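You operate a simulated robot arm through the tools that you are given. There is no shell and no other tool.

You run a simulated robot arm. Do the job below in one go: nothing can be reset, and whatever is moved stays where it is left.

JOB
Put things in order on the top of the white table. At the end: the grey felt block stands on top of the yellow scrubber; the black roll from the top of the white table stands where the grey felt block stood; the white jar (marked "Primer") from the top of the white table stands where the red round brush stood; the white glue pot (marked "Fast") from the top of the white table stands where the white jar stood; the red round brush from the top of the white table stands where the black roll stood; whatever was shut is shut again. Leave all else as you found it, and nothing knocked over.

Only the result counts: the job must be done as asked and must still hold three seconds after the hand-in. Knocking over, shifting, dropping, spilling or breaking anything else fails it.

ROBOT AND FRAMES
A 6-joint arm with a two-finger gripper, fixed in place. Base frame: the origin is at the foot of the arm, x ahead of it, y to its left, z up; the work surface is at about z = 800. Lengths are in mm, angles in degrees, forces in N, time in s.
With the tool pointing down near the work surface it reaches from about 100 to 700 mm from the base axis. Its first joint turns from -66.0 to 66.0 degrees. Payload 2.45 kg.
Tool frame: the origin (TCP) lies between the finger pads and is the grasp point; the fingertips stand 30 mm ahead of it; z points along the fingers, y is the line along which they close. Largest opening 106 mm; the body of the gripper starts 79 mm behind the TCP.
Orientation is told as [roll, pitch, yaw] about the base's x, y, z axes, in that order, counted from this pose: with the fingers straight down and closing along the base's y, the tool's x points along the base's -x, its y along +y and its z along -z.

CONTROLS
- The arm moves only by the tool arm_command. Its argument "steps" is a list of rows, each a list of 3 entries, a list of its own where there are three numbers: the turn, a rotation vector about the base's x, y, z in degrees, then the shift along the base's x, y, z in cm, then the gripper command, from -1 (fully open) to 1 (shut), values between in proportion. In form: [[[ax, ay, az], [tx, ty, tz], claw], ...]. A call has 1 to 20 rows; each row shifts and turns the commanded pose from where the row before left it. A row lasts 0.2 s, in which the tool goes at most 50 mm and 8.6 degrees; a call with a longer step from one row to the next is refused whole, and so is a gripper value outside its range. A pose out of reach is approached as far as the arm can. The call stops where the force on the tool passes 40 N (or 10 N more than at its start, if that is more) or the arm is blocked; 0.2 s more then pass. Each finger travels about 153 mm/s and halts on what it meets, pressing with about 42 N; the grip force reading is that of the motor and also rises with nothing between the fingers. The clock runs only during rows and for 0.2 s after the last one: add rows that do not move to give the fingers time. It gives the time, the measured TCP pose, the force on the tool (base axes), the opening and the grip force at its end, in the units of the frame above (readings bear some noise), with the torque about the TCP (base axes, N m) and any sound that the robot's microphone picked up.
- Cameras (640 x 400 px; columns grow to the right, rows downward): "scene" is fixed at [61.4, 415.4, 1405.2]; the picture's right is [-0.73, -0.68, 0.00], its down [-0.38, 0.41, -0.83] and it looks along [0.56, -0.61, -0.56] (base axes); focal length 309 px, centre (320, 200). "wrist" rides on the gripper at [76, -2, -106] in the tool frame; the picture's right is [0.02, 1.00, 0.00], its down [-0.78, 0.02, -0.62] and it looks along [-0.62, 0.01, 0.78] (tool axes); focal length 247 px, centre (320, 200). There is no depth. A picture from a camera that has moved, and an enlarged one, comes with that camera's place and axes in the base frame and with its lens.
- grab_frame(camera): a new picture of that camera. No time passes.
- zoom(camera, box): a new picture of the part [left, top, right, bottom] of that camera's present view, enlarged. No time passes.
- close_job(): hands the job in; it is judged then, once.

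Nothing tells you positions but the pictures and the camera data. Unless the task says otherwise, let go and move clear before handing in.

The tools are called after "Request:" as a command line: name --argument value ..., lists and objects as JSON in quotes. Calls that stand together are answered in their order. arm_command: Moves the arm, as the interface text tells. Its arguments: {"type":"object","properties":{"steps":{"type":"array"}},"required":["steps"]} The other tools are called the same way: grab_frame (camera) takes a picture; zoom (camera, box) takes an enlarged picture of a part of a camera's view; close_job () hands the job in.

At the start:

```text
clock: 0.0
tcp_pos: [287.0, -101.7, 1118.2]
ee_rot: [0.1, 0.0, 0.0]
force: [0.1, 0.1, 0.0]
ft_torque: [0.01, 0.01, -0.02]
grip_width: 105.9
gripper_force: 0.1
```

scene: 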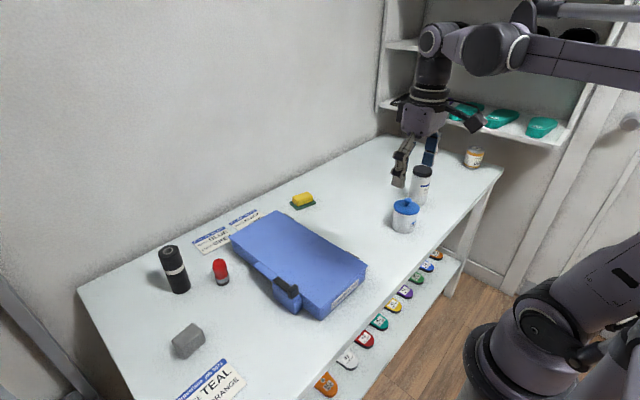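
wrist: 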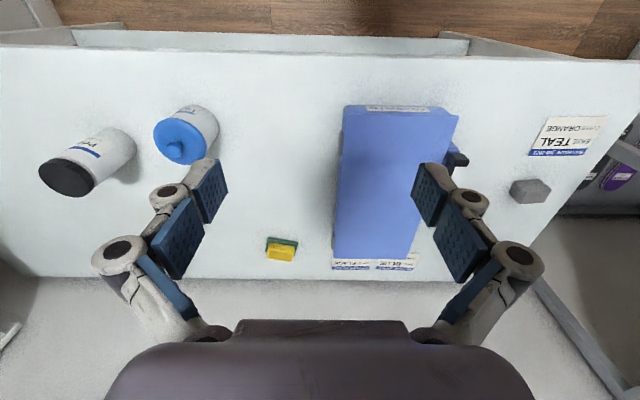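

I see a white table with a blue case in the middle. A black cylinder, a red-topped piece and a grey block are at one end, and a yellow/green scrubber and white containers are at the other. I'll zoom in on these before I move anything.

Request:
zoom --camera "scene" --box '[370, 120, 510, 240]'

Request:
zoom --camera "scene" --box '[130, 170, 390, 400]'

Request:
zoom --camera "wrist" --box '[20, 80, 320, 280]'

Request:
zoom --camera "wrist" --box '[320, 80, 640, 280]'

```text
3.33 times, centred on (440, 180) of scene
camera zoom: at [61.4, 415.4, 1405.2], right [-0.73, -0.68, 0.0], down [-0.38, 0.41, -0.83], along [0.56, -0.61, -0.56], focal length 1029 px, centre (-80, 267)
```

zoom: 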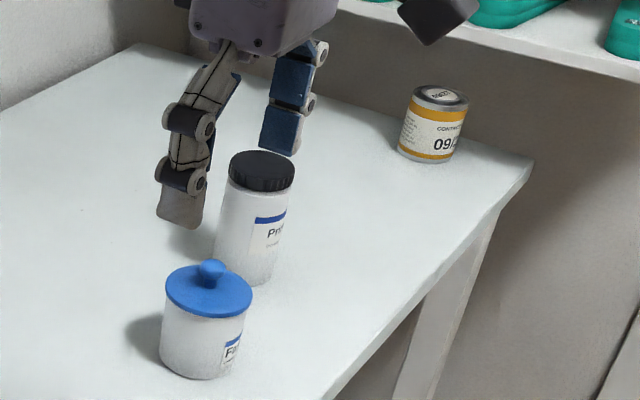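

```text
1.74 times, centred on (260, 285) of scene
camera zoom: at [61.4, 415.4, 1405.2], right [-0.73, -0.68, 0.0], down [-0.38, 0.41, -0.83], along [0.56, -0.61, -0.56], focal length 537 px, centre (424, 52)
```

zoom: 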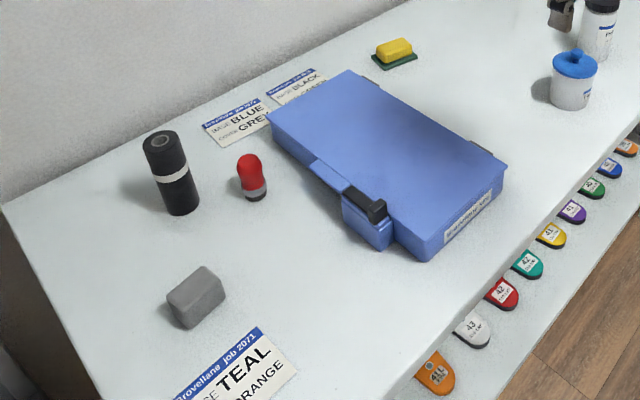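

```text
2.00 times, centred on (170, 180) of wrist
camera zoom: at [210.0, -101.9, 1222.9], right [-0.02, 1.0, 0.0], down [0.78, 0.02, 0.62], along [0.62, 0.01, -0.78], focal length 494 px, centre (620, 240)
```

zoom: 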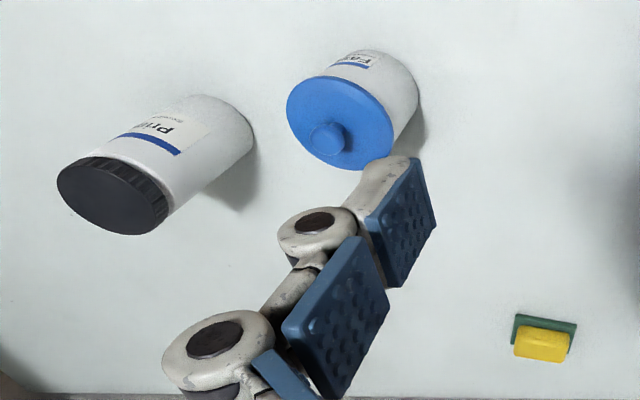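

```text
2.00 times, centred on (480, 180) of wrist
camera zoom: at [210.0, -101.9, 1222.9], right [-0.02, 1.0, 0.0], down [0.78, 0.02, 0.62], along [0.62, 0.01, -0.78], focal length 494 px, centre (0, 240)
```

zoom: 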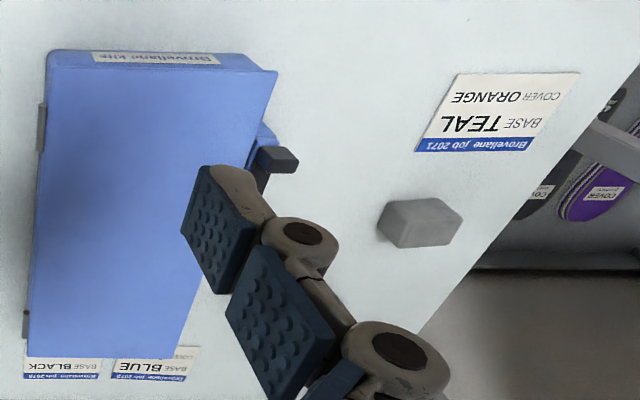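

The far items (roll, scrubber) are about 715 mm out, near the edge of reach. I put the grey block at about (503,338), the roll at (660,278), the brush at (596,196), the scrubber at (697,-187), the Primer at (419,-467) and the glue pot at (380,-305). Next I'll move the wrist camera over the +y end to refine these.

Request:
arm_command --steps '[[[0, 0, 3.5], [1.6, 4.4, -0.85], -1], [[0, 0, 3.5], [1.6, 4.4, -0.85], -1], [[0, 0, 3.5], [1.6, 4.4, -0.85], -1], [[0, 0, 3.5], [1.6, 4.4, -0.85], -1], [[0, 0, 3.5], [1.6, 4.4, -0.85], -1], [[0, 0, 3.5], [1.6, 4.4, -0.85], -1], [[0, 0, 3.5], [1.6, 4.4, -0.85], -1], [[0, 0, 3.5], [1.6, 4.4, -0.85], -1], [[0, 0, 0], [0, 0, 0], -1]]'

Request:
grab_frame --camera "wrist"

Request:
grab_frame --camera "scene"

```text
clock: 2.0
tcp_pos: [417.0, 254.1, 1048.9]
ee_rot: [0.1, -0.1, 28.0]
force: [-1.0, 0.5, 0.5]
ft_torque: [0.02, 0.07, -0.03]
grip_width: 106.1
gripper_force: 0.0
```

```text
taken
camera wrist: at [350.1, 217.0, 1153.8], right [-0.49, 0.87, 0.0], down [0.68, 0.38, 0.62], along [0.54, 0.3, -0.78], focal length 247 px, centre (320, 200)
```

wrist: 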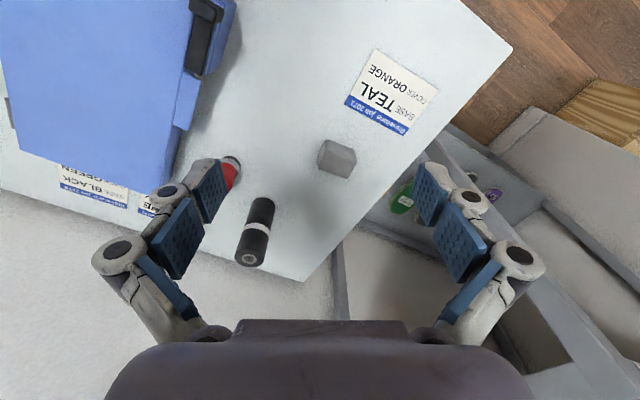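

```text
taken
```

scene: 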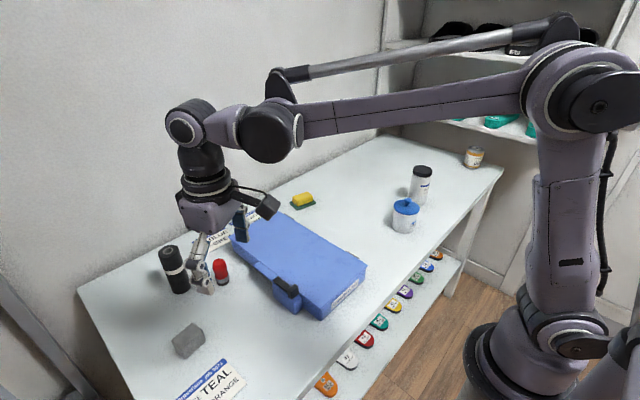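

Request:
zoom --camera "wrist" --box '[200, 120, 380, 280]'

Request:
zoom --camera "scene" --box '[140, 230, 260, 370]'

Request:
zoom --camera "scene" --box '[270, 180, 340, 220]'

```text
2.50 times, centred on (290, 200) of wrist
camera zoom: at [350.1, 217.0, 1153.8], right [-0.49, 0.87, 0.0], down [0.68, 0.38, 0.62], along [0.54, 0.3, -0.78], focal length 617 px, centre (395, 200)
```

zoom: 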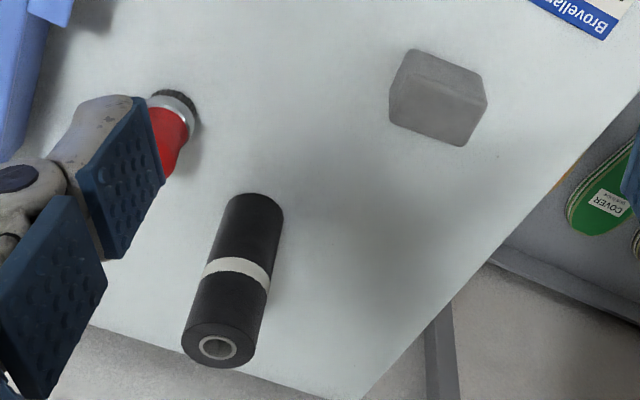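

```text
2.86 times, centred on (200, 300) of scene
camera zoom: at [61.4, 415.4, 1405.2], right [-0.73, -0.68, 0.0], down [-0.38, 0.41, -0.83], along [0.56, -0.61, -0.56], focal length 882 px, centre (663, -86)
```

zoom: 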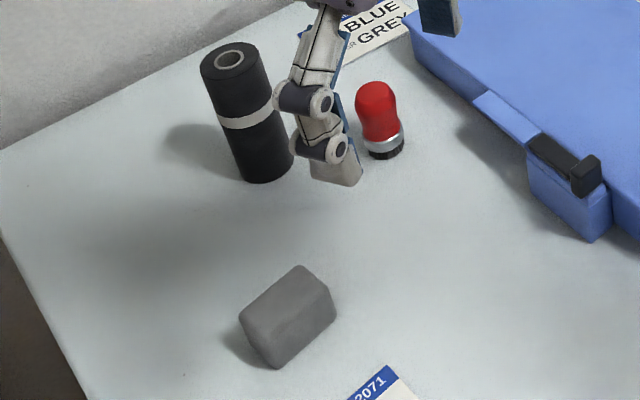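

```text
9.14 times, centred on (305, 200) of scene
camera zoom: at [61.4, 415.4, 1405.2], right [-0.73, -0.68, 0.0], down [-0.38, 0.41, -0.83], along [0.56, -0.61, -0.56], focal length 2822 px, centre (457, 200)
```

zoom: 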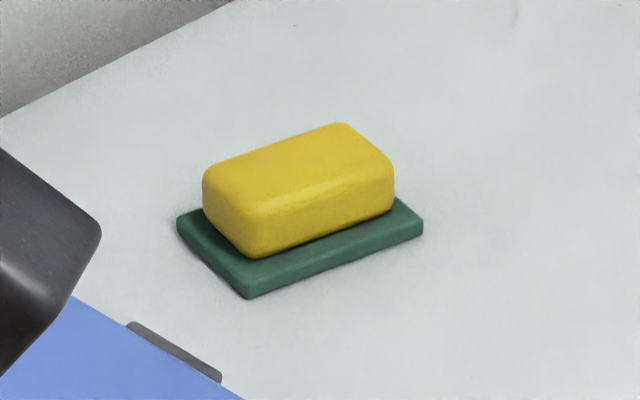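

Request:
zoom --camera "wrist" --box '[305, 130, 365, 185]'

Request:
zoom --camera "scene" --box '[165, 315, 215, 365]'

Request:
zoom --camera "wrist" --box '[200, 145, 320, 275]'

```text
7.27 times, centred on (335, 158) of wrist
camera zoom: at [350.1, 217.0, 1153.8], right [-0.49, 0.87, 0.0], down [0.68, 0.38, 0.62], along [0.54, 0.3, -0.78], focal length 1796 px, centre (211, 509)
```

zoom: 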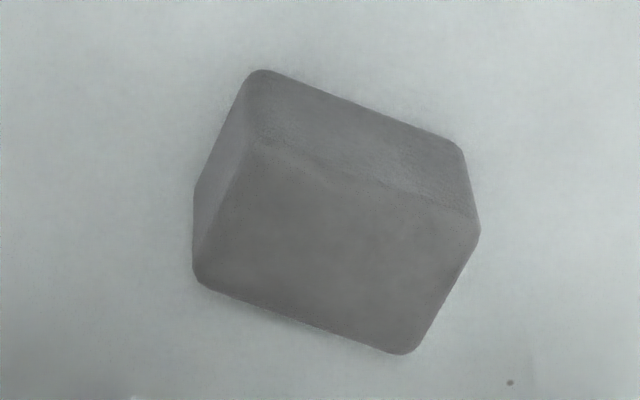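

```text
8.00 times, centred on (190, 340) of scene
camera zoom: at [61.4, 415.4, 1405.2], right [-0.73, -0.68, 0.0], down [-0.38, 0.41, -0.83], along [0.56, -0.61, -0.56], focal length 2469 px, centre (1360, -920)
```

zoom: 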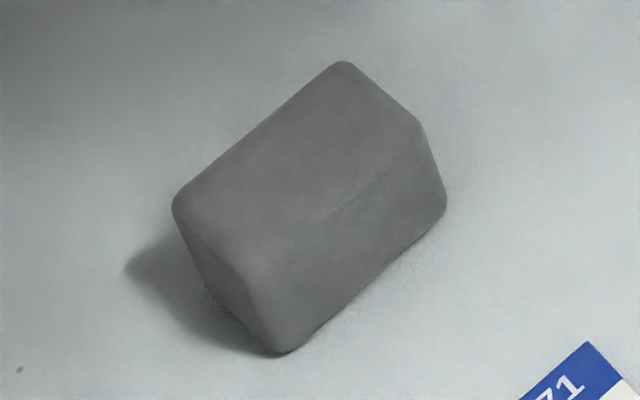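

```text
3.08 times, centred on (260, 210) of wrist
camera zoom: at [350.1, 217.0, 1153.8], right [-0.49, 0.87, 0.0], down [0.68, 0.38, 0.62], along [0.54, 0.3, -0.78], focal length 760 px, centre (505, 169)
```

zoom: 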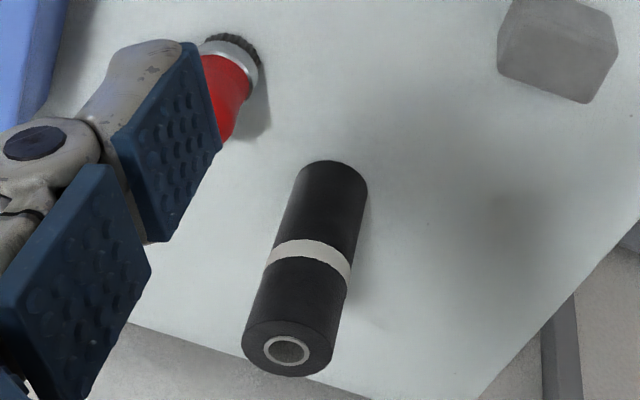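

Both cameras put the grey block at about (501,330), roughly 50×34×33 mm and yawed about 8°. The scrubber is at about (700,-185), yawed about -14°. I'll go above the block with the fingers tilted 20° outward, which gives reach for the placement, and look again.

Request:
arm_command --steps '[[[0, 0, -6.67], [1.4, 1.27, -1.67], -1], [[0, 0, -6.67], [1.4, 1.27, -1.67], -1], [[0, 0, -6.66], [1.4, 1.27, -1.67], -1], [[0.927, -6.6, 0], [1.4, 1.27, -1.67], -1], [[0.927, -6.6, 0], [1.4, 1.27, -1.67], -1], [[0.927, -6.6, 0], [1.4, 1.27, -1.65], -1], [[0, 0, 0], [0, 0, 0], -1]]'

Request:
grab_frame --camera "wrist"

Request:
grab_frame --camera "scene"

```text
clock: 3.6
tcp_pos: [498.5, 327.0, 949.5]
ee_rot: [0.0, -20.1, 8.0]
force: [-0.2, -0.2, 0.8]
ft_torque: [0.0, 0.0, 0.0]
grip_width: 106.1
gripper_force: 0.0
```

```text
taken
camera wrist: at [391.3, 310.2, 1021.7], right [-0.16, 0.99, -0.01], down [0.51, 0.09, 0.85], along [0.84, 0.13, -0.52], focal length 247 px, centre (320, 200)
```

wrist: 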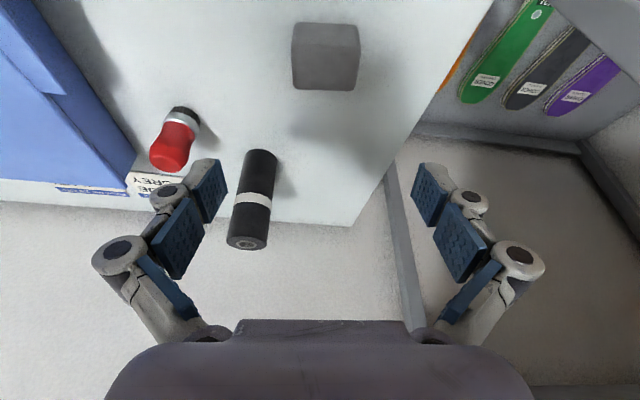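

```text
taken
```

scene: 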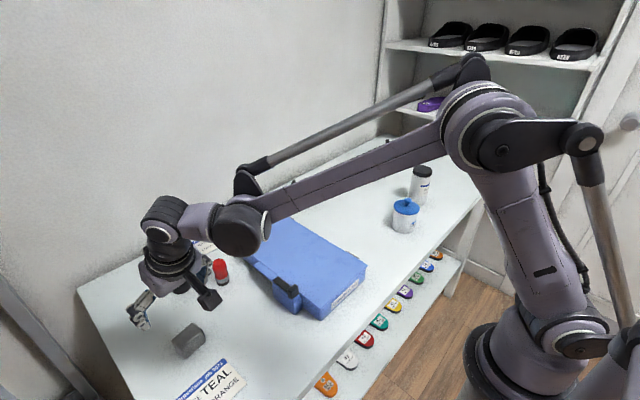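

Request:
zoom --camera "wrist" --box '[275, 10, 375, 100]'

Request:
zoom --camera "wrist" --box '[140, 90, 290, 260]'

```text
4.44 times, centred on (325, 55) of wrist
camera zoom: at [391.3, 310.2, 1021.7], right [-0.16, 0.99, -0.01], down [0.51, 0.09, 0.85], along [0.84, 0.13, -0.52], focal length 1098 px, centre (298, 844)
```

zoom: 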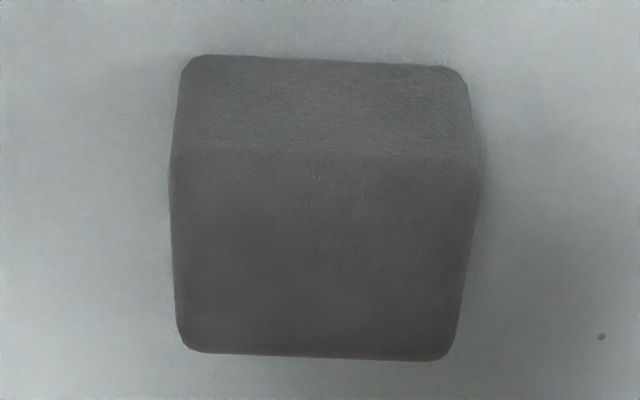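

```text
2.35 times, centred on (215, 175) of wrist
camera zoom: at [391.3, 310.2, 1021.7], right [-0.16, 0.99, -0.01], down [0.51, 0.09, 0.85], along [0.84, 0.13, -0.52], focal length 581 px, centre (567, 259)
```

zoom: 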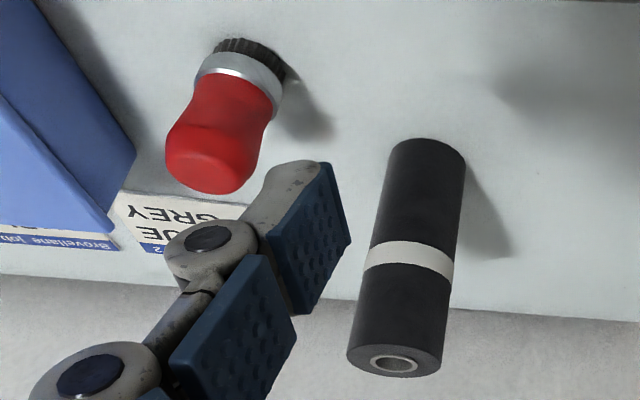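

The block's centre is at about (501,330), height about 36 and yaw about 6°. I'll descend over it, close, and lift slightly to check the grip.

Request:
arm_command --steps '[[[0, 0, -2], [0.2, 0.35, -4], -1], [[0, 0, 0], [0, 0, -4], -1], [[0, 0, 0], [0, 0, -2], -1], [[0, 0, 0], [0, 0, -1.5], -1], [[0, 0, 0], [0, 0, 0], -1]]'

Request:
grab_frame --camera "wrist"

Request:
grab_frame --camera "scene"

```text
clock: 4.8
tcp_pos: [500.1, 328.6, 832.5]
ee_rot: [0.0, -20.0, 6.0]
force: [0.4, -0.5, -1.0]
ft_torque: [0.01, -0.03, 0.01]
grip_width: 106.2
gripper_force: 0.0
```

```text
taken
camera wrist: at [392.8, 317.0, 905.1], right [-0.13, 0.99, -0.01], down [0.52, 0.07, 0.85], along [0.85, 0.1, -0.52], focal length 247 px, centre (320, 200)
```

wrist: 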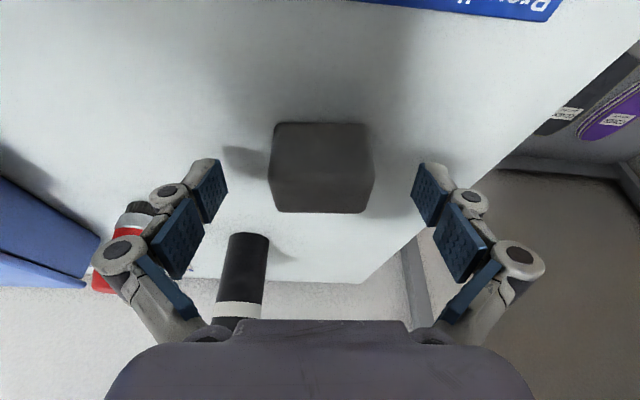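

```text
taken
```

scene: 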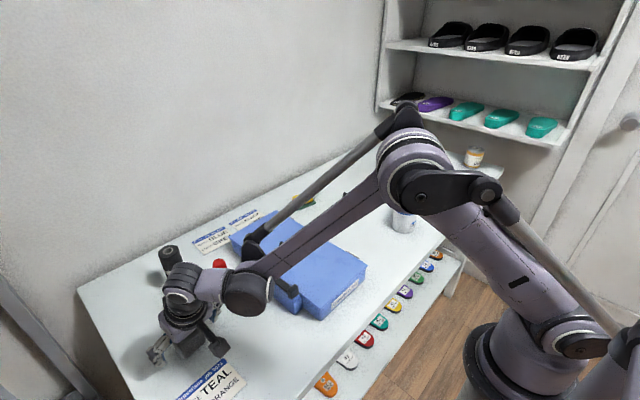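

The block is centred between the fingers, so I'll close and lift.

Request:
arm_command --steps '[[[0, 0, 0], [0, 0, 0], 0], [[0, 0, 0], [0, 0, 0], 1], [[0, 0, 0], [0, 0, 0], 1], [[0, 0, 0], [0, 0, 0], 1], [[0, 0, 0], [0, 0, 0], 1]]'

Request:
grab_frame --camera "wrist"

```text
clock: 6.0
tcp_pos: [499.6, 331.0, 832.9]
ee_rot: [-0.1, -20.2, 5.9]
force: [-0.2, 1.0, 5.6]
ft_torque: [0.06, 0.01, 0.0]
grip_width: 50.2
gripper_force: 42.2
```

```text
taken
camera wrist: at [392.8, 317.0, 905.5], right [-0.13, 0.99, -0.01], down [0.52, 0.07, 0.85], along [0.85, 0.1, -0.52], focal length 247 px, centre (320, 200)
```

wrist: 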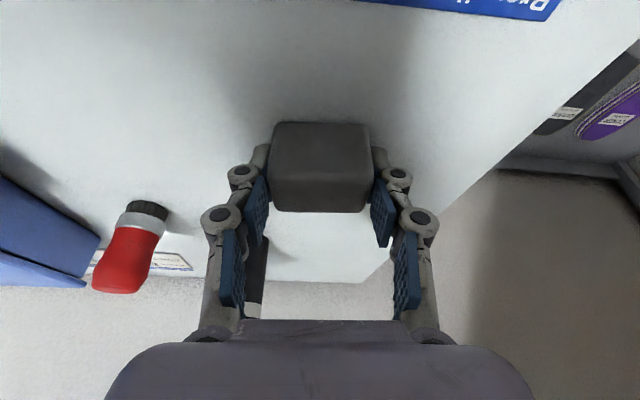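

The grip holds at 50 mm with 42 N. I'll lift, carry it high over to the scrubber and rotate to about -14°.

Request:
arm_command --steps '[[[0, 0, 0], [0, 0, 2], 1], [[0, 0, 0], [0, 0, 4.5], 1], [[0, 0, 0], [0, 0, 4.5], 1], [[0, 0, 0], [0, 0, 4.0], 1], [[0, 0, -1.68], [1.4, -4.29, 0], 1], [[0, 0, -1.68], [1.4, -4.29, 0], 1], [[0, 0, -1.68], [1.4, -4.29, 0], 1], [[0, 0, -1.68], [1.4, -4.29, 0], 1], [[0, 0, -1.68], [1.4, -4.29, 0], 1], [[0, 0, -1.68], [1.4, -4.29, 0], 1], [[0, 0, -1.68], [1.4, -4.29, 0], 1], [[0, 0, -1.68], [1.4, -4.29, 0], 1], [[0, 0, -1.68], [1.4, -4.29, 0], 1], [[0, 0, -1.68], [1.4, -4.29, 0], 1], [[0, 0, -1.68], [1.4, -4.29, 0], 1], [[0, 0, -1.68], [1.4, -4.29, 0], 1], [[0, 0, 0], [0, 0, 0], 1]]'

Request:
grab_frame --camera "wrist"

Request:
grab_frame --camera "scene"

```text
clock: 9.6
tcp_pos: [670.6, -185.9, 986.5]
ee_rot: [0.1, -20.0, -14.2]
force: [-0.7, 0.3, -0.1]
ft_torque: [-0.02, -0.02, -0.02]
grip_width: 50.3
gripper_force: 41.7
```

```text
taken
camera wrist: at [565.8, -159.5, 1059.0], right [0.22, 0.97, -0.01], down [0.51, -0.11, 0.85], along [0.83, -0.19, -0.52], focal length 247 px, centre (320, 200)
```

wrist: 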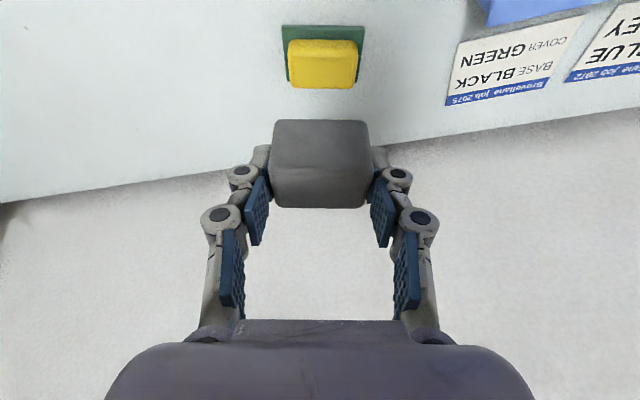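

```text
taken
```

scene: 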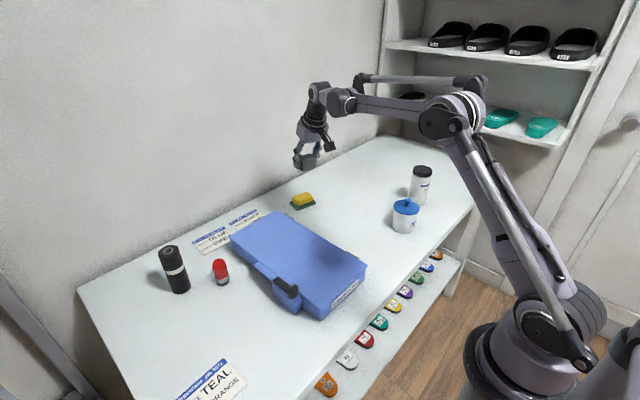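

Request:
zoom --camera "wrist" --box '[270, 15, 380, 105]'

```text
4.44 times, centred on (325, 60) of wrist
camera zoom: at [565.8, -159.5, 1059.0], right [0.22, 0.97, -0.01], down [0.51, -0.11, 0.85], along [0.83, -0.19, -0.52], focal length 1098 px, centre (298, 822)
```

zoom: 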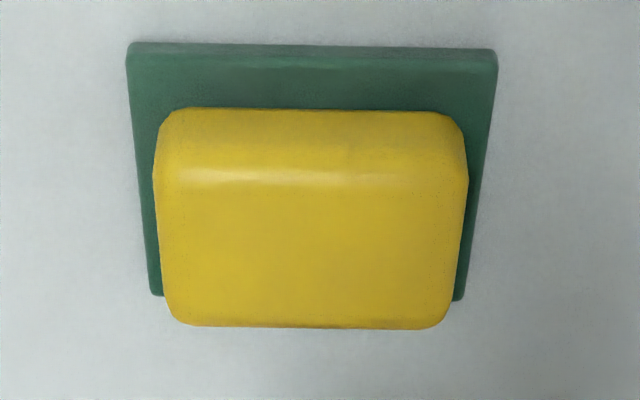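

The scrubber's centre is at about (700.6,-188.7) and its top at z≈829. I'll move over it and lower to just above.

Request:
arm_command --steps '[[[0, 0, 0], [3.15, -0.37, 0], 1], [[0, 0, 0], [0, 0, -4], 1], [[0, 0, 0], [0, 0, -4], 1], [[0, 0, 0], [0, 0, -2.5], 1], [[0, 0, 0], [0, 0, -0.8], 1], [[0, 0, 0], [0, 0, 0], 1]]'

Request:
grab_frame --camera "wrist"

Request:
zoom --camera "scene" --box '[260, 150, 350, 220]'

```text
clock: 11.0
tcp_pos: [698.8, -188.0, 874.1]
ee_rot: [0.0, -20.0, -14.1]
force: [-0.1, -0.2, -1.4]
ft_torque: [0.03, 0.0, 0.0]
grip_width: 50.6
gripper_force: 42.2
```

```text
taken
camera wrist: at [593.9, -163.3, 947.1], right [0.22, 0.97, -0.01], down [0.51, -0.11, 0.85], along [0.83, -0.19, -0.52], focal length 247 px, centre (320, 200)
```

wrist: 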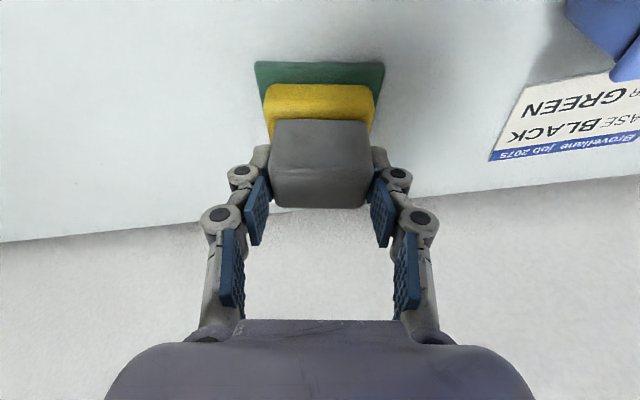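

```text
5.71 times, centred on (305, 185) of scene
camera zoom: at [61.4, 415.4, 1405.2], right [-0.73, -0.68, 0.0], down [-0.38, 0.41, -0.83], along [0.56, -0.61, -0.56], focal length 1764 px, centre (406, 286)
```

zoom: 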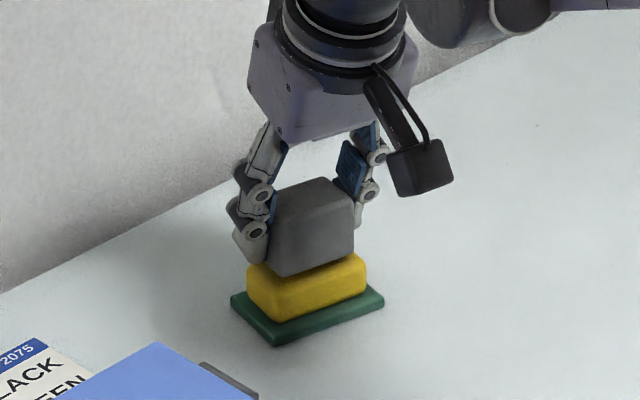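

The block hovers centred over the scrubber, so I'll lower it in small steps.

Request:
arm_command --steps '[[[0, 0, 0], [0, 0, -0.2], 1], [[0, 0, 0], [0, 0, -0.2], 1], [[0, 0, 0], [0, 0, 0], 1]]'

Request:
zoom --camera "scene" --box '[285, 175, 325, 215]'

```text
clock: 11.8
tcp_pos: [700.1, -187.8, 869.2]
ee_rot: [0.1, -20.1, -14.2]
force: [-1.1, -1.7, 13.1]
ft_torque: [0.18, 0.14, 0.0]
grip_width: 50.6
gripper_force: 42.5
```

```text
10.00 times, centred on (305, 195) of scene
camera zoom: at [61.1, 415.4, 1405.2], right [-0.73, -0.68, 0.0], down [-0.38, 0.41, -0.83], along [0.56, -0.61, -0.56], focal length 3087 px, centre (470, 250)
```

zoom: 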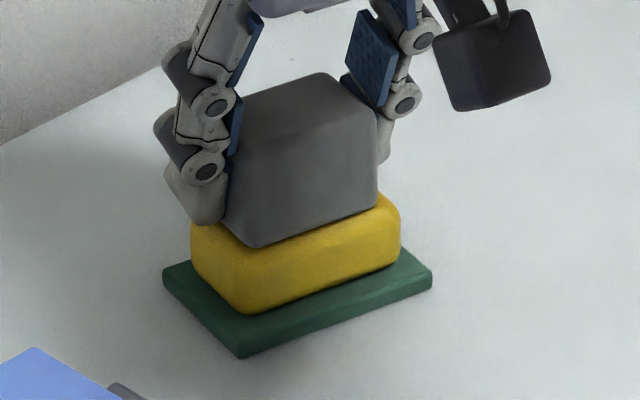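

There is contact at 13 N. I'll ease up 1 mm, open partway, then rise.

Request:
arm_command --steps '[[[0, 0, 0], [0, 0, 0.08], 1], [[0, 0, 0], [0, 0, 0], 0], [[0, 0, 0], [0, 0, 0], -0.4], [[0, 0, 0], [0, 0, 0], -0.4]]'

Request:
zoom --camera "scene" --box '[285, 175, 325, 215]'

Request:
grab_frame --camera "wrist"

```text
clock: 12.8
tcp_pos: [699.2, -188.2, 870.0]
ee_rot: [0.0, -20.0, -14.1]
force: [0.4, -0.3, 0.1]
ft_torque: [0.06, -0.02, -0.04]
grip_width: 74.2
gripper_force: 0.0
```

```text
10.00 times, centred on (305, 195) of scene
camera zoom: at [61.4, 415.4, 1405.2], right [-0.73, -0.68, 0.0], down [-0.38, 0.41, -0.83], along [0.56, -0.61, -0.56], focal length 3087 px, centre (470, 250)
```

zoom: 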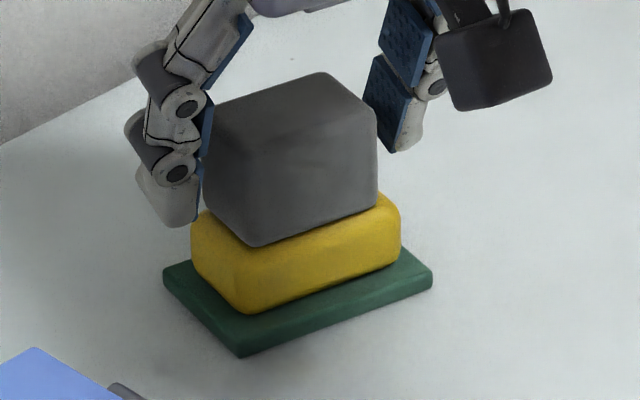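

```text
taken
camera wrist: at [594.1, -162.9, 942.0], right [0.22, 0.97, -0.01], down [0.51, -0.11, 0.85], along [0.83, -0.19, -0.52], focal length 247 px, centre (320, 200)
```

wrist: 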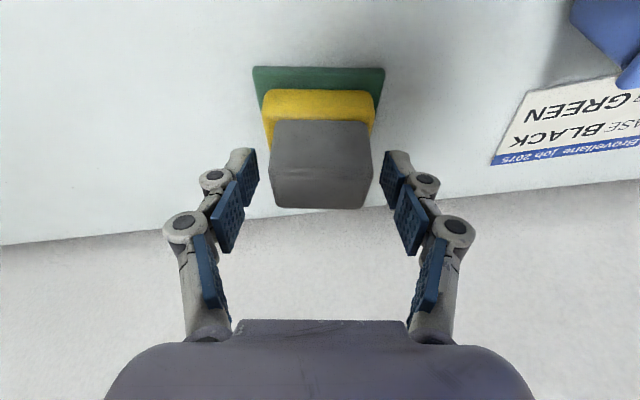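

The block is released and sits flat on the scrubber. I'll rise and move to view the roll and brush.

Request:
arm_command --steps '[[[0, 0, 0], [0, 0, 2], -0.4], [[0, 0, 0], [0, 0, 4], -0.4], [[0, 0, 0], [0, 0, 4], -0.4], [[0, 0, 0], [0, 0, 4.15], -0.4], [[0, 0, 3.4], [-1.1, 4.19, 0], -0.4], [[0, 0, 3.4], [-1.1, 4.19, 0], -0.4], [[0, 0, 3.4], [-1.1, 4.19, 0], -0.4], [[0, 0, 3.4], [-1.1, 4.19, 0], -0.4], [[0, 0, 3.4], [-1.1, 4.19, 0], -0.4], [[0, 0, 3.4], [-1.1, 4.19, 0], -0.4], [[0, 0, 3.4], [-1.1, 4.19, 0], -0.4], [[0, 0, 3.4], [-1.1, 4.19, 0], -0.4], [[0, 0, 3.4], [-1.1, 4.19, 0], -0.4], [[0, 0, 3.4], [-1.1, 4.19, 0], -0.4], [[0, 0, 0], [0, 0, 0], -0.4]]'

Request:
grab_frame --camera "wrist"

Request:
grab_frame --camera "scene"

```text
clock: 16.0
tcp_pos: [590.4, 230.8, 1007.8]
ee_rot: [0.0, -20.0, 19.9]
force: [0.1, -0.5, 0.4]
ft_torque: [0.04, 0.02, -0.01]
grip_width: 73.9
gripper_force: 0.1
```

```text
taken
camera wrist: at [489.4, 193.4, 1081.4], right [-0.36, 0.93, -0.01], down [0.49, 0.19, 0.85], along [0.8, 0.3, -0.52], focal length 247 px, centre (320, 200)
```

wrist: 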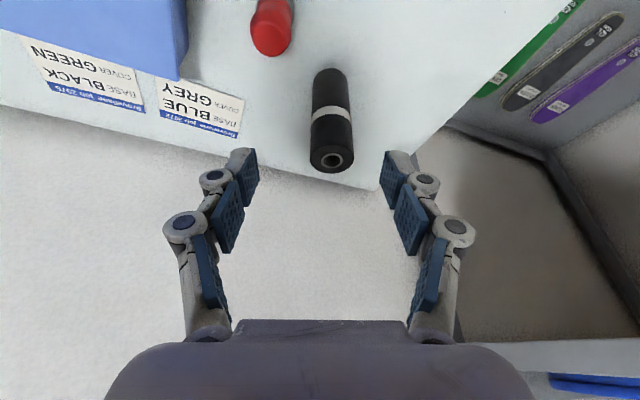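

```text
taken
```

scene: 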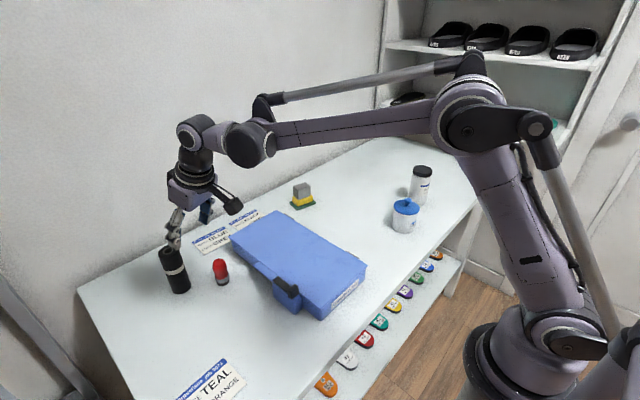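

Request:
zoom --camera "wrist" --box '[260, 50, 400, 190]'

Request:
zoom --camera "scene" --box '[280, 175, 330, 215]'

```text
2.86 times, centred on (330, 120) of wrist
camera zoom: at [489.4, 193.4, 1081.4], right [-0.36, 0.93, -0.01], down [0.49, 0.19, 0.85], along [0.8, 0.3, -0.52], focal length 706 px, centre (291, 429)
```

zoom: 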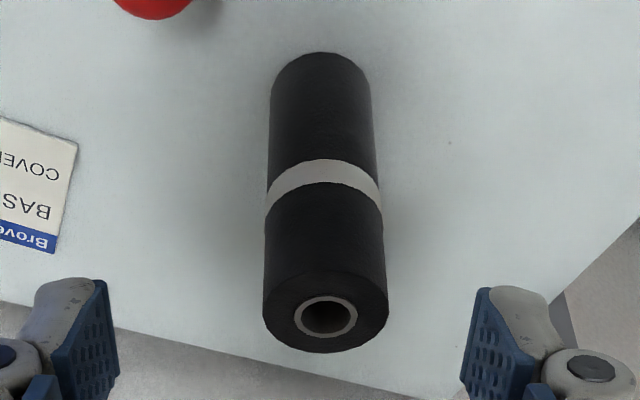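

```text
10.00 times, centred on (305, 195) of scene
camera zoom: at [61.3, 415.4, 1405.2], right [-0.73, -0.68, 0.0], down [-0.38, 0.41, -0.83], along [0.56, -0.61, -0.56], focal length 3087 px, centre (470, 250)
```

zoom: 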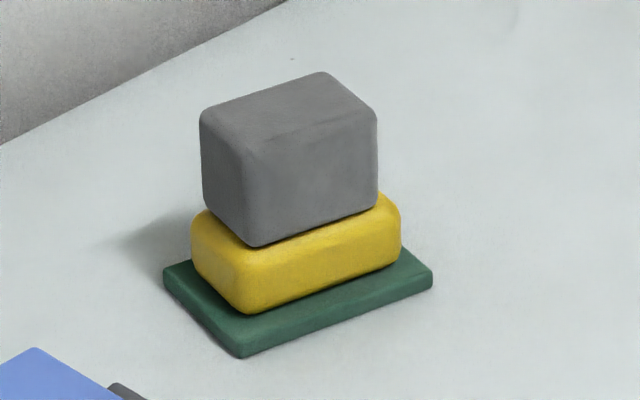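

The block stands well on the scrubber. The roll's base centre is at about (660,270), with a 43 mm diameter and 122 mm height. I'll move above it and descend with the fingers around it.

Request:
arm_command --steps '[[[0, 0, 0], [3.48, 1.98, 0], -0.6], [[0, 0, 0], [3.47, 1.97, 0], -0.6], [[0, 0, 0], [0, 0, -3], -0.6], [[0, 0, 0], [0, 0, -2], -0.6], [[0, 0, 0], [0, 0, 0], -0.6]]'

Request:
grab_frame --camera "wrist"

Request:
zoom --camera "scene" --box '[120, 190, 260, 310]'

```text
clock: 17.2
tcp_pos: [660.7, 271.5, 959.7]
ee_rot: [-0.1, -20.0, 19.9]
force: [0.5, 0.1, -0.8]
ft_torque: [-0.04, -0.04, 0.01]
grip_width: 84.8
gripper_force: 0.1
```

```text
taken
camera wrist: at [559.1, 232.8, 1032.6], right [-0.36, 0.93, -0.01], down [0.49, 0.19, 0.85], along [0.8, 0.3, -0.52], focal length 247 px, centre (320, 200)
```

wrist: 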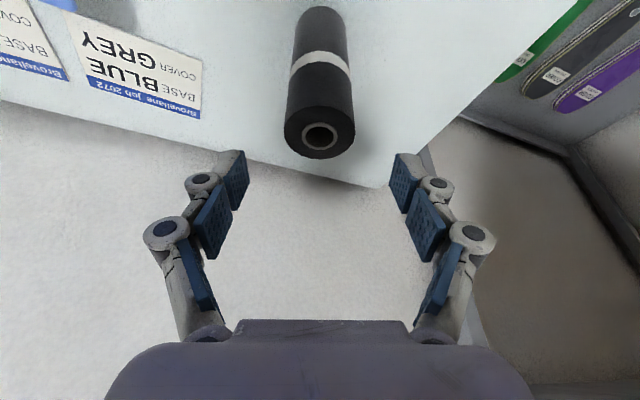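

```text
3.33 times, centred on (190, 250) of scene
camera zoom: at [61.4, 415.4, 1405.2], right [-0.73, -0.68, 0.0], down [-0.38, 0.41, -0.83], along [0.56, -0.61, -0.56], focal length 1029 px, centre (753, 33)
```

zoom: 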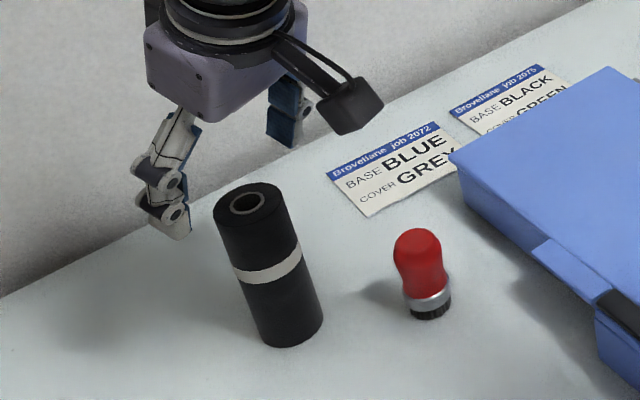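

It is aligned, so I'll descend to the gripping height and close.

Request:
arm_command --steps '[[[0, 0, 0], [0, 0, -3], -0.6], [[0, 0, 0], [0, 0, -3], -0.6], [[0, 0, 0], [0, 0, -2], -0.6], [[0, 0, 0], [0, 0, -1], -0.6], [[0, 0, 0], [0, 0, 0], -0.6]]'

Request:
grab_frame --camera "wrist"

Request:
zoom --camera "scene" --box '[120, 190, 260, 310]'

```text
clock: 18.4
tcp_pos: [659.6, 271.1, 870.9]
ee_rot: [0.0, -20.0, 19.9]
force: [-0.4, -0.3, 0.2]
ft_torque: [-0.01, 0.02, 0.0]
grip_width: 84.9
gripper_force: 0.0
```

```text
taken
camera wrist: at [559.0, 232.6, 943.8], right [-0.36, 0.93, -0.01], down [0.49, 0.19, 0.85], along [0.8, 0.3, -0.52], focal length 247 px, centre (320, 200)
```

wrist: 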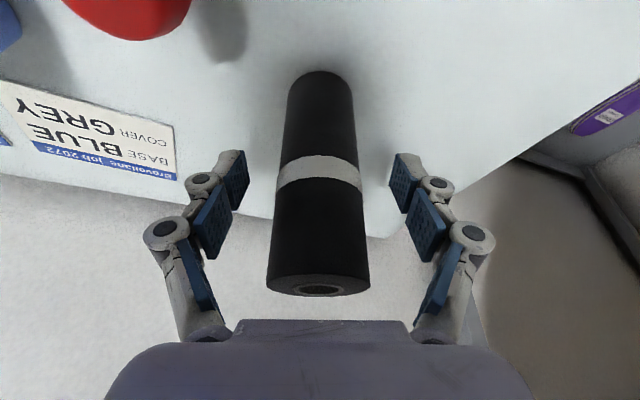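

```text
3.33 times, centred on (190, 250) of scene
camera zoom: at [61.4, 415.4, 1405.2], right [-0.73, -0.68, 0.0], down [-0.38, 0.41, -0.83], along [0.56, -0.61, -0.56], focal length 1029 px, centre (753, 33)
```

zoom: 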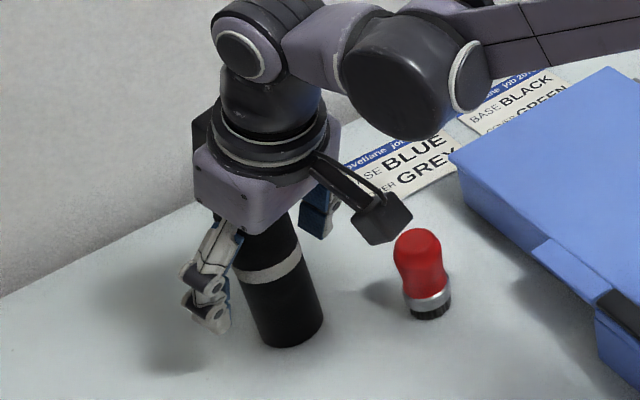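

Request:
arm_command --steps '[[[0, 0, 0], [0, 0, 0], 0], [[0, 0, 0], [0, 0, 0], 0.4], [[0, 0, 0], [0, 0, 0], 1], [[0, 0, 0], [0, 0, 0], 1], [[0, 0, 0], [0, 0, 0], 1]]'

Request:
grab_frame --camera "wrist"

```text
clock: 19.6
tcp_pos: [659.5, 270.9, 871.4]
ee_rot: [0.1, -20.0, 19.9]
force: [-1.1, 0.3, 1.8]
ft_torque: [-0.06, -0.02, 0.01]
grip_width: 42.3
gripper_force: 42.3
```

```text
taken
camera wrist: at [559.0, 232.5, 944.1], right [-0.36, 0.93, -0.01], down [0.49, 0.19, 0.85], along [0.8, 0.3, -0.52], focal length 247 px, centre (320, 200)
```

wrist: 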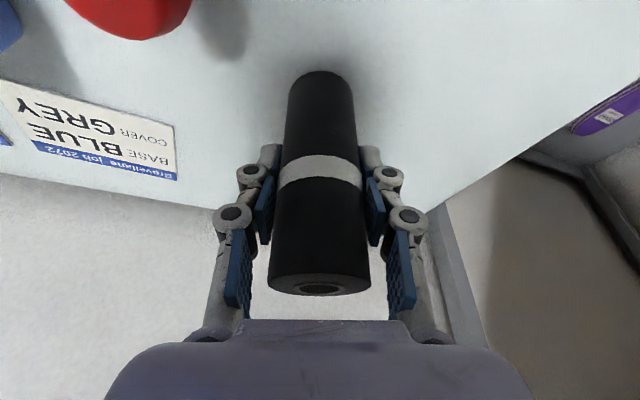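

The roll is gripped at 42 mm. I'll lift it and carry it to the grey block's former spot at (501,330).

Request:
arm_command --steps '[[[0, 0, 0], [0, 0, 2], 1], [[0, 0, 0], [0, 0, 3], 1], [[0, 0, 0], [0, 0, 3], 1], [[0, 0, 0], [-3.18, 1.2, 0], 1], [[0, 0, 0], [-3.18, 1.2, 0], 1], [[0, 0, 0], [-3.18, 1.2, 0], 1], [[0, 0, 0], [-3.18, 1.2, 0], 1], [[0, 0, 0], [-3.18, 1.2, 0], 1], [[0, 0, 0], [0, 0, 0], 1], [[0, 0, 0], [0, 0, -3], 1], [[0, 0, 0], [0, 0, -3], 1], [[0, 0, 0], [0, 0, -1.5], 1], [[0, 0, 0], [0, 0, 0], 1]]'

Request:
grab_frame --camera "wrist"

Request:
grab_frame --camera "scene"

```text
clock: 22.4
tcp_pos: [500.9, 329.5, 875.6]
ee_rot: [0.0, -20.0, 20.0]
force: [0.6, 0.3, -0.7]
ft_torque: [0.0, -0.02, -0.02]
grip_width: 42.7
gripper_force: 42.1
```

```text
taken
camera wrist: at [400.0, 292.4, 948.3], right [-0.36, 0.93, -0.01], down [0.49, 0.19, 0.85], along [0.8, 0.3, -0.52], focal length 247 px, centre (320, 200)
```

wrist: 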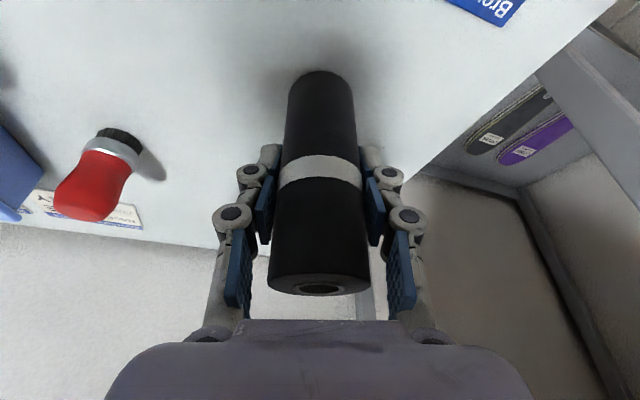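

```text
taken
```

scene: 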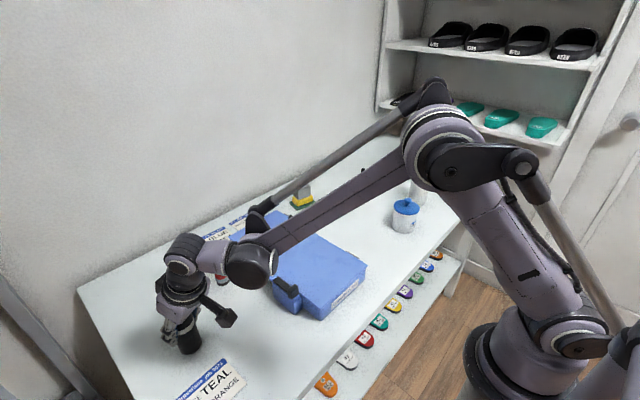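

Request:
arm_command --steps '[[[0, 0, 0], [0, 0, -0.2], 1], [[0, 0, 0], [0, 0, -0.2], 1], [[0, 0, 0], [0, 0, -0.1], 1], [[0, 0, 0], [0, 0, 0], 1]]'

```text
clock: 23.4
tcp_pos: [500.8, 331.6, 871.7]
ee_rot: [0.0, -20.1, 19.8]
force: [-3.8, -1.6, 22.8]
ft_torque: [-0.16, 0.28, 0.02]
grip_width: 42.6
gripper_force: 42.1
```

The roll is on the table at 23 N. I'll ease off and release.

Request:
arm_command --steps '[[[0, 0, 0], [0, 0, 0.1], 1], [[0, 0, 0], [0, 0, 0], 0.1], [[0, 0, 0], [0, 0, 0], -0.5], [[0, 0, 0], [0, 0, 0], -0.6], [[0, 0, 0], [0, 0, 0], -0.6]]'

Request:
grab_frame --camera "wrist"

```text
clock: 24.6
tcp_pos: [501.1, 330.9, 871.7]
ee_rot: [0.0, -19.9, 19.9]
force: [0.2, -0.5, -0.5]
ft_torque: [-0.01, 0.02, -0.01]
grip_width: 84.7
gripper_force: 0.0
```

```text
taken
camera wrist: at [399.7, 293.6, 944.0], right [-0.36, 0.93, -0.01], down [0.49, 0.19, 0.85], along [0.8, 0.3, -0.52], focal length 247 px, centre (320, 200)
```

wrist: 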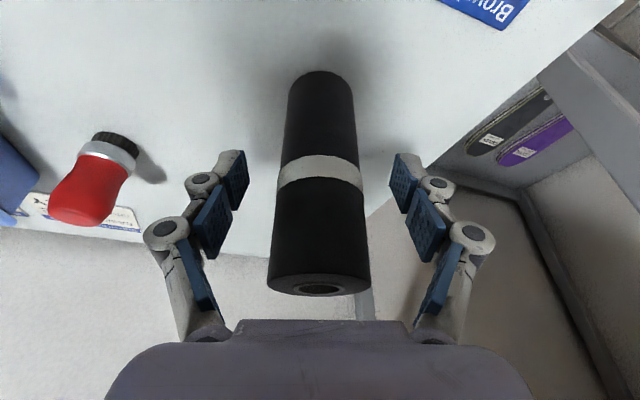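

The roll stands free at the grey block's old spot. I'll rise and take a viewing pose for the red brush.

Request:
arm_command --steps '[[[0, 0, 0], [0, 0, 2], -0.6], [[0, 0, 0], [0, 0, 4], -0.6], [[0, 0, 0], [0, 0, 4], -0.6], [[0, 0, 0], [0, 0, 2], -0.6], [[0, 0, 0], [0.8, -4.2, 0], -0.13], [[0, 0, 0], [0.8, -4.2, 0], -0.13], [[0, 0, 0], [0.8, -4.2, 0], -0.13], [[0, 0, 0], [0.8, -4.2, 0], -0.13], [[0, 0, 0], [0, 0, 0], -0.13]]'

Request:
grab_frame --camera "wrist"

Request:
grab_frame --camera "scene"

Request:
zoom --camera "wrist" --box '[230, 40, 410, 180]'

```text
clock: 26.6
tcp_pos: [532.0, 162.3, 995.5]
ee_rot: [0.0, -20.0, 19.9]
force: [0.1, -0.6, 0.1]
ft_torque: [0.01, 0.02, 0.02]
grip_width: 59.8
gripper_force: 0.1
```

```text
taken
camera wrist: at [431.7, 125.0, 1066.9], right [-0.36, 0.93, -0.01], down [0.49, 0.19, 0.85], along [0.8, 0.3, -0.52], focal length 247 px, centre (320, 200)
```

wrist: 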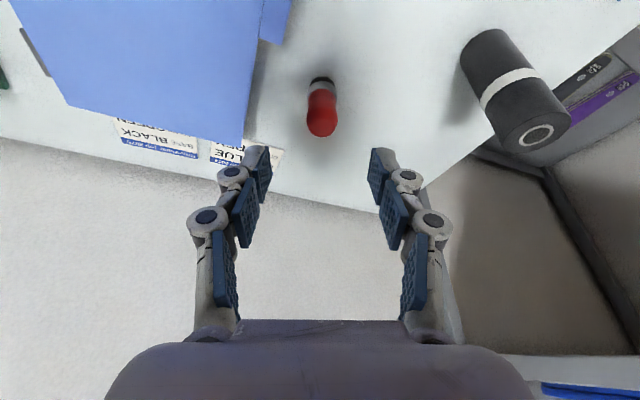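

```text
taken
```

scene: 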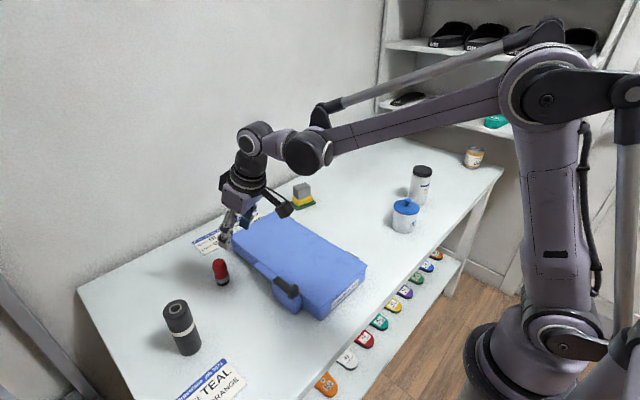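

```text
2.86 times, centred on (320, 110) of wrist
camera zoom: at [431.7, 125.0, 1066.9], right [-0.36, 0.93, -0.01], down [0.49, 0.19, 0.85], along [0.8, 0.3, -0.52], focal length 706 px, centre (320, 457)
```

zoom: 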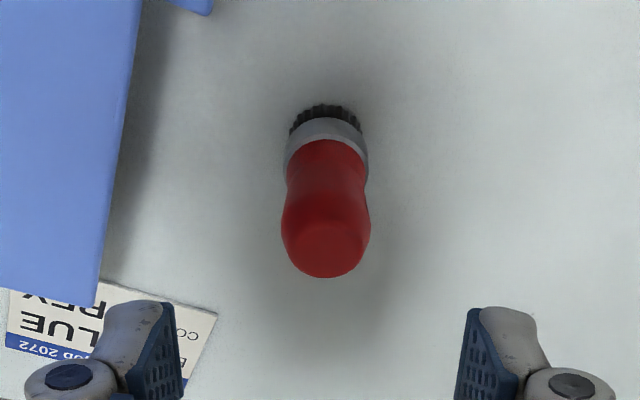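

The brush's base centre is at about (602,190) and its top at z≈872. The case edge is roughly 65 mm away, so I'll use a narrow opening and stop just above it first.

Request:
arm_command --steps '[[[0, 0, 0], [3.47, 1.4, -1], -0.06], [[0, 0, 0], [3.47, 1.4, -1], -0.06], [[0, 0, 0], [0, 0, -3], -0.06], [[0, 0, 0], [0, 0, -2.5], -0.06], [[0, 0, 0], [0, 0, 0], -0.06]]'

Request:
grab_frame --camera "wrist"

Request:
zoom --camera "scene" --box '[160, 190, 300, 310]'

```text
clock: 27.8
tcp_pos: [603.6, 191.7, 918.4]
ee_rot: [0.0, -20.0, 20.0]
force: [0.4, -0.8, 0.1]
ft_torque: [0.01, 0.02, -0.04]
grip_width: 56.1
gripper_force: 0.0
```

```text
taken
camera wrist: at [502.6, 153.5, 989.8], right [-0.36, 0.93, -0.01], down [0.49, 0.19, 0.85], along [0.8, 0.3, -0.52], focal length 247 px, centre (320, 200)
```

wrist: 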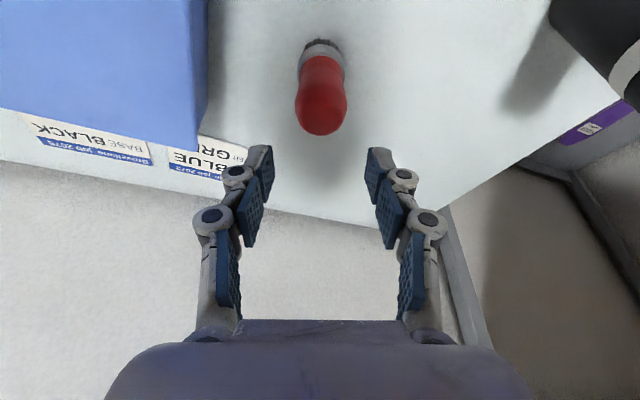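

```text
3.33 times, centred on (230, 250) of scene
camera zoom: at [61.4, 415.4, 1405.2], right [-0.73, -0.68, 0.0], down [-0.38, 0.41, -0.83], along [0.56, -0.61, -0.56], focal length 1029 px, centre (620, 33)
```

zoom: 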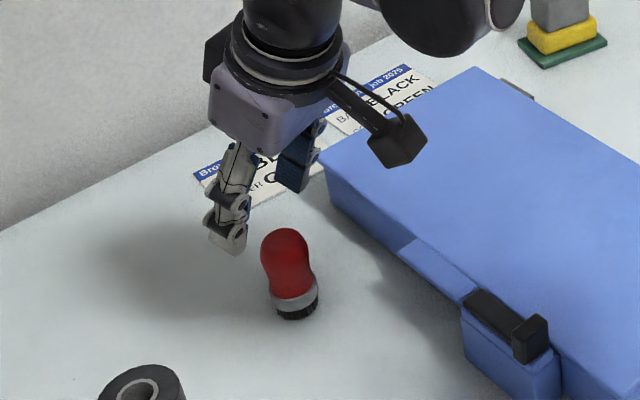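

It is aligned. I'll descend around the brush.

Request:
arm_command --steps '[[[0, 0, 0], [0, 0, -3], -0.06], [[0, 0, 0], [0, 0, -2.5], -0.06], [[0, 0, 0], [0, 0, -1.6], -0.06], [[0, 0, 0], [0, 0, 0], -0.06]]'

Request:
grab_frame --camera "wrist"

Request:
zoom --camera "scene" --box '[160, 190, 300, 310]'

```text
clock: 28.8
tcp_pos: [604.1, 188.7, 846.5]
ee_rot: [0.0, -20.0, 19.8]
force: [-0.4, 0.2, 0.0]
ft_torque: [0.0, 0.04, -0.01]
grip_width: 55.8
gripper_force: 0.1
```

```text
taken
camera wrist: at [502.3, 150.5, 919.2], right [-0.36, 0.93, -0.01], down [0.49, 0.19, 0.85], along [0.8, 0.3, -0.52], focal length 247 px, centre (320, 200)
```

wrist: 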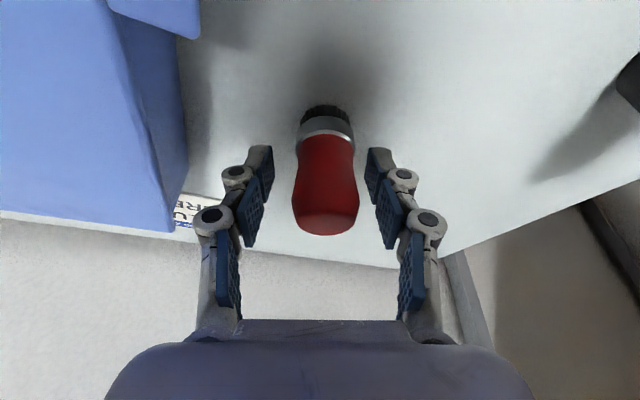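

```text
3.33 times, centred on (230, 250) of scene
camera zoom: at [61.4, 415.4, 1405.2], right [-0.73, -0.68, 0.0], down [-0.38, 0.41, -0.83], along [0.56, -0.61, -0.56], focal length 1029 px, centre (620, 33)
```

zoom: 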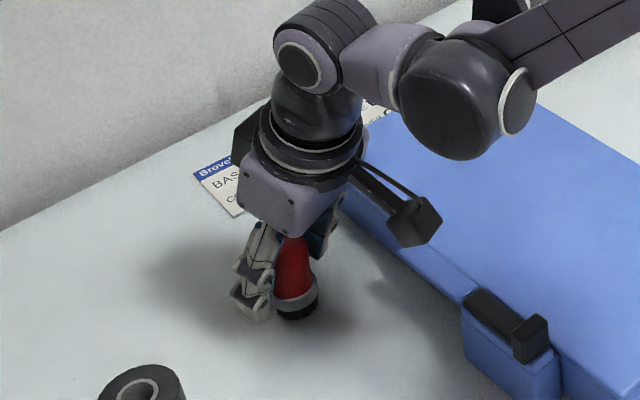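

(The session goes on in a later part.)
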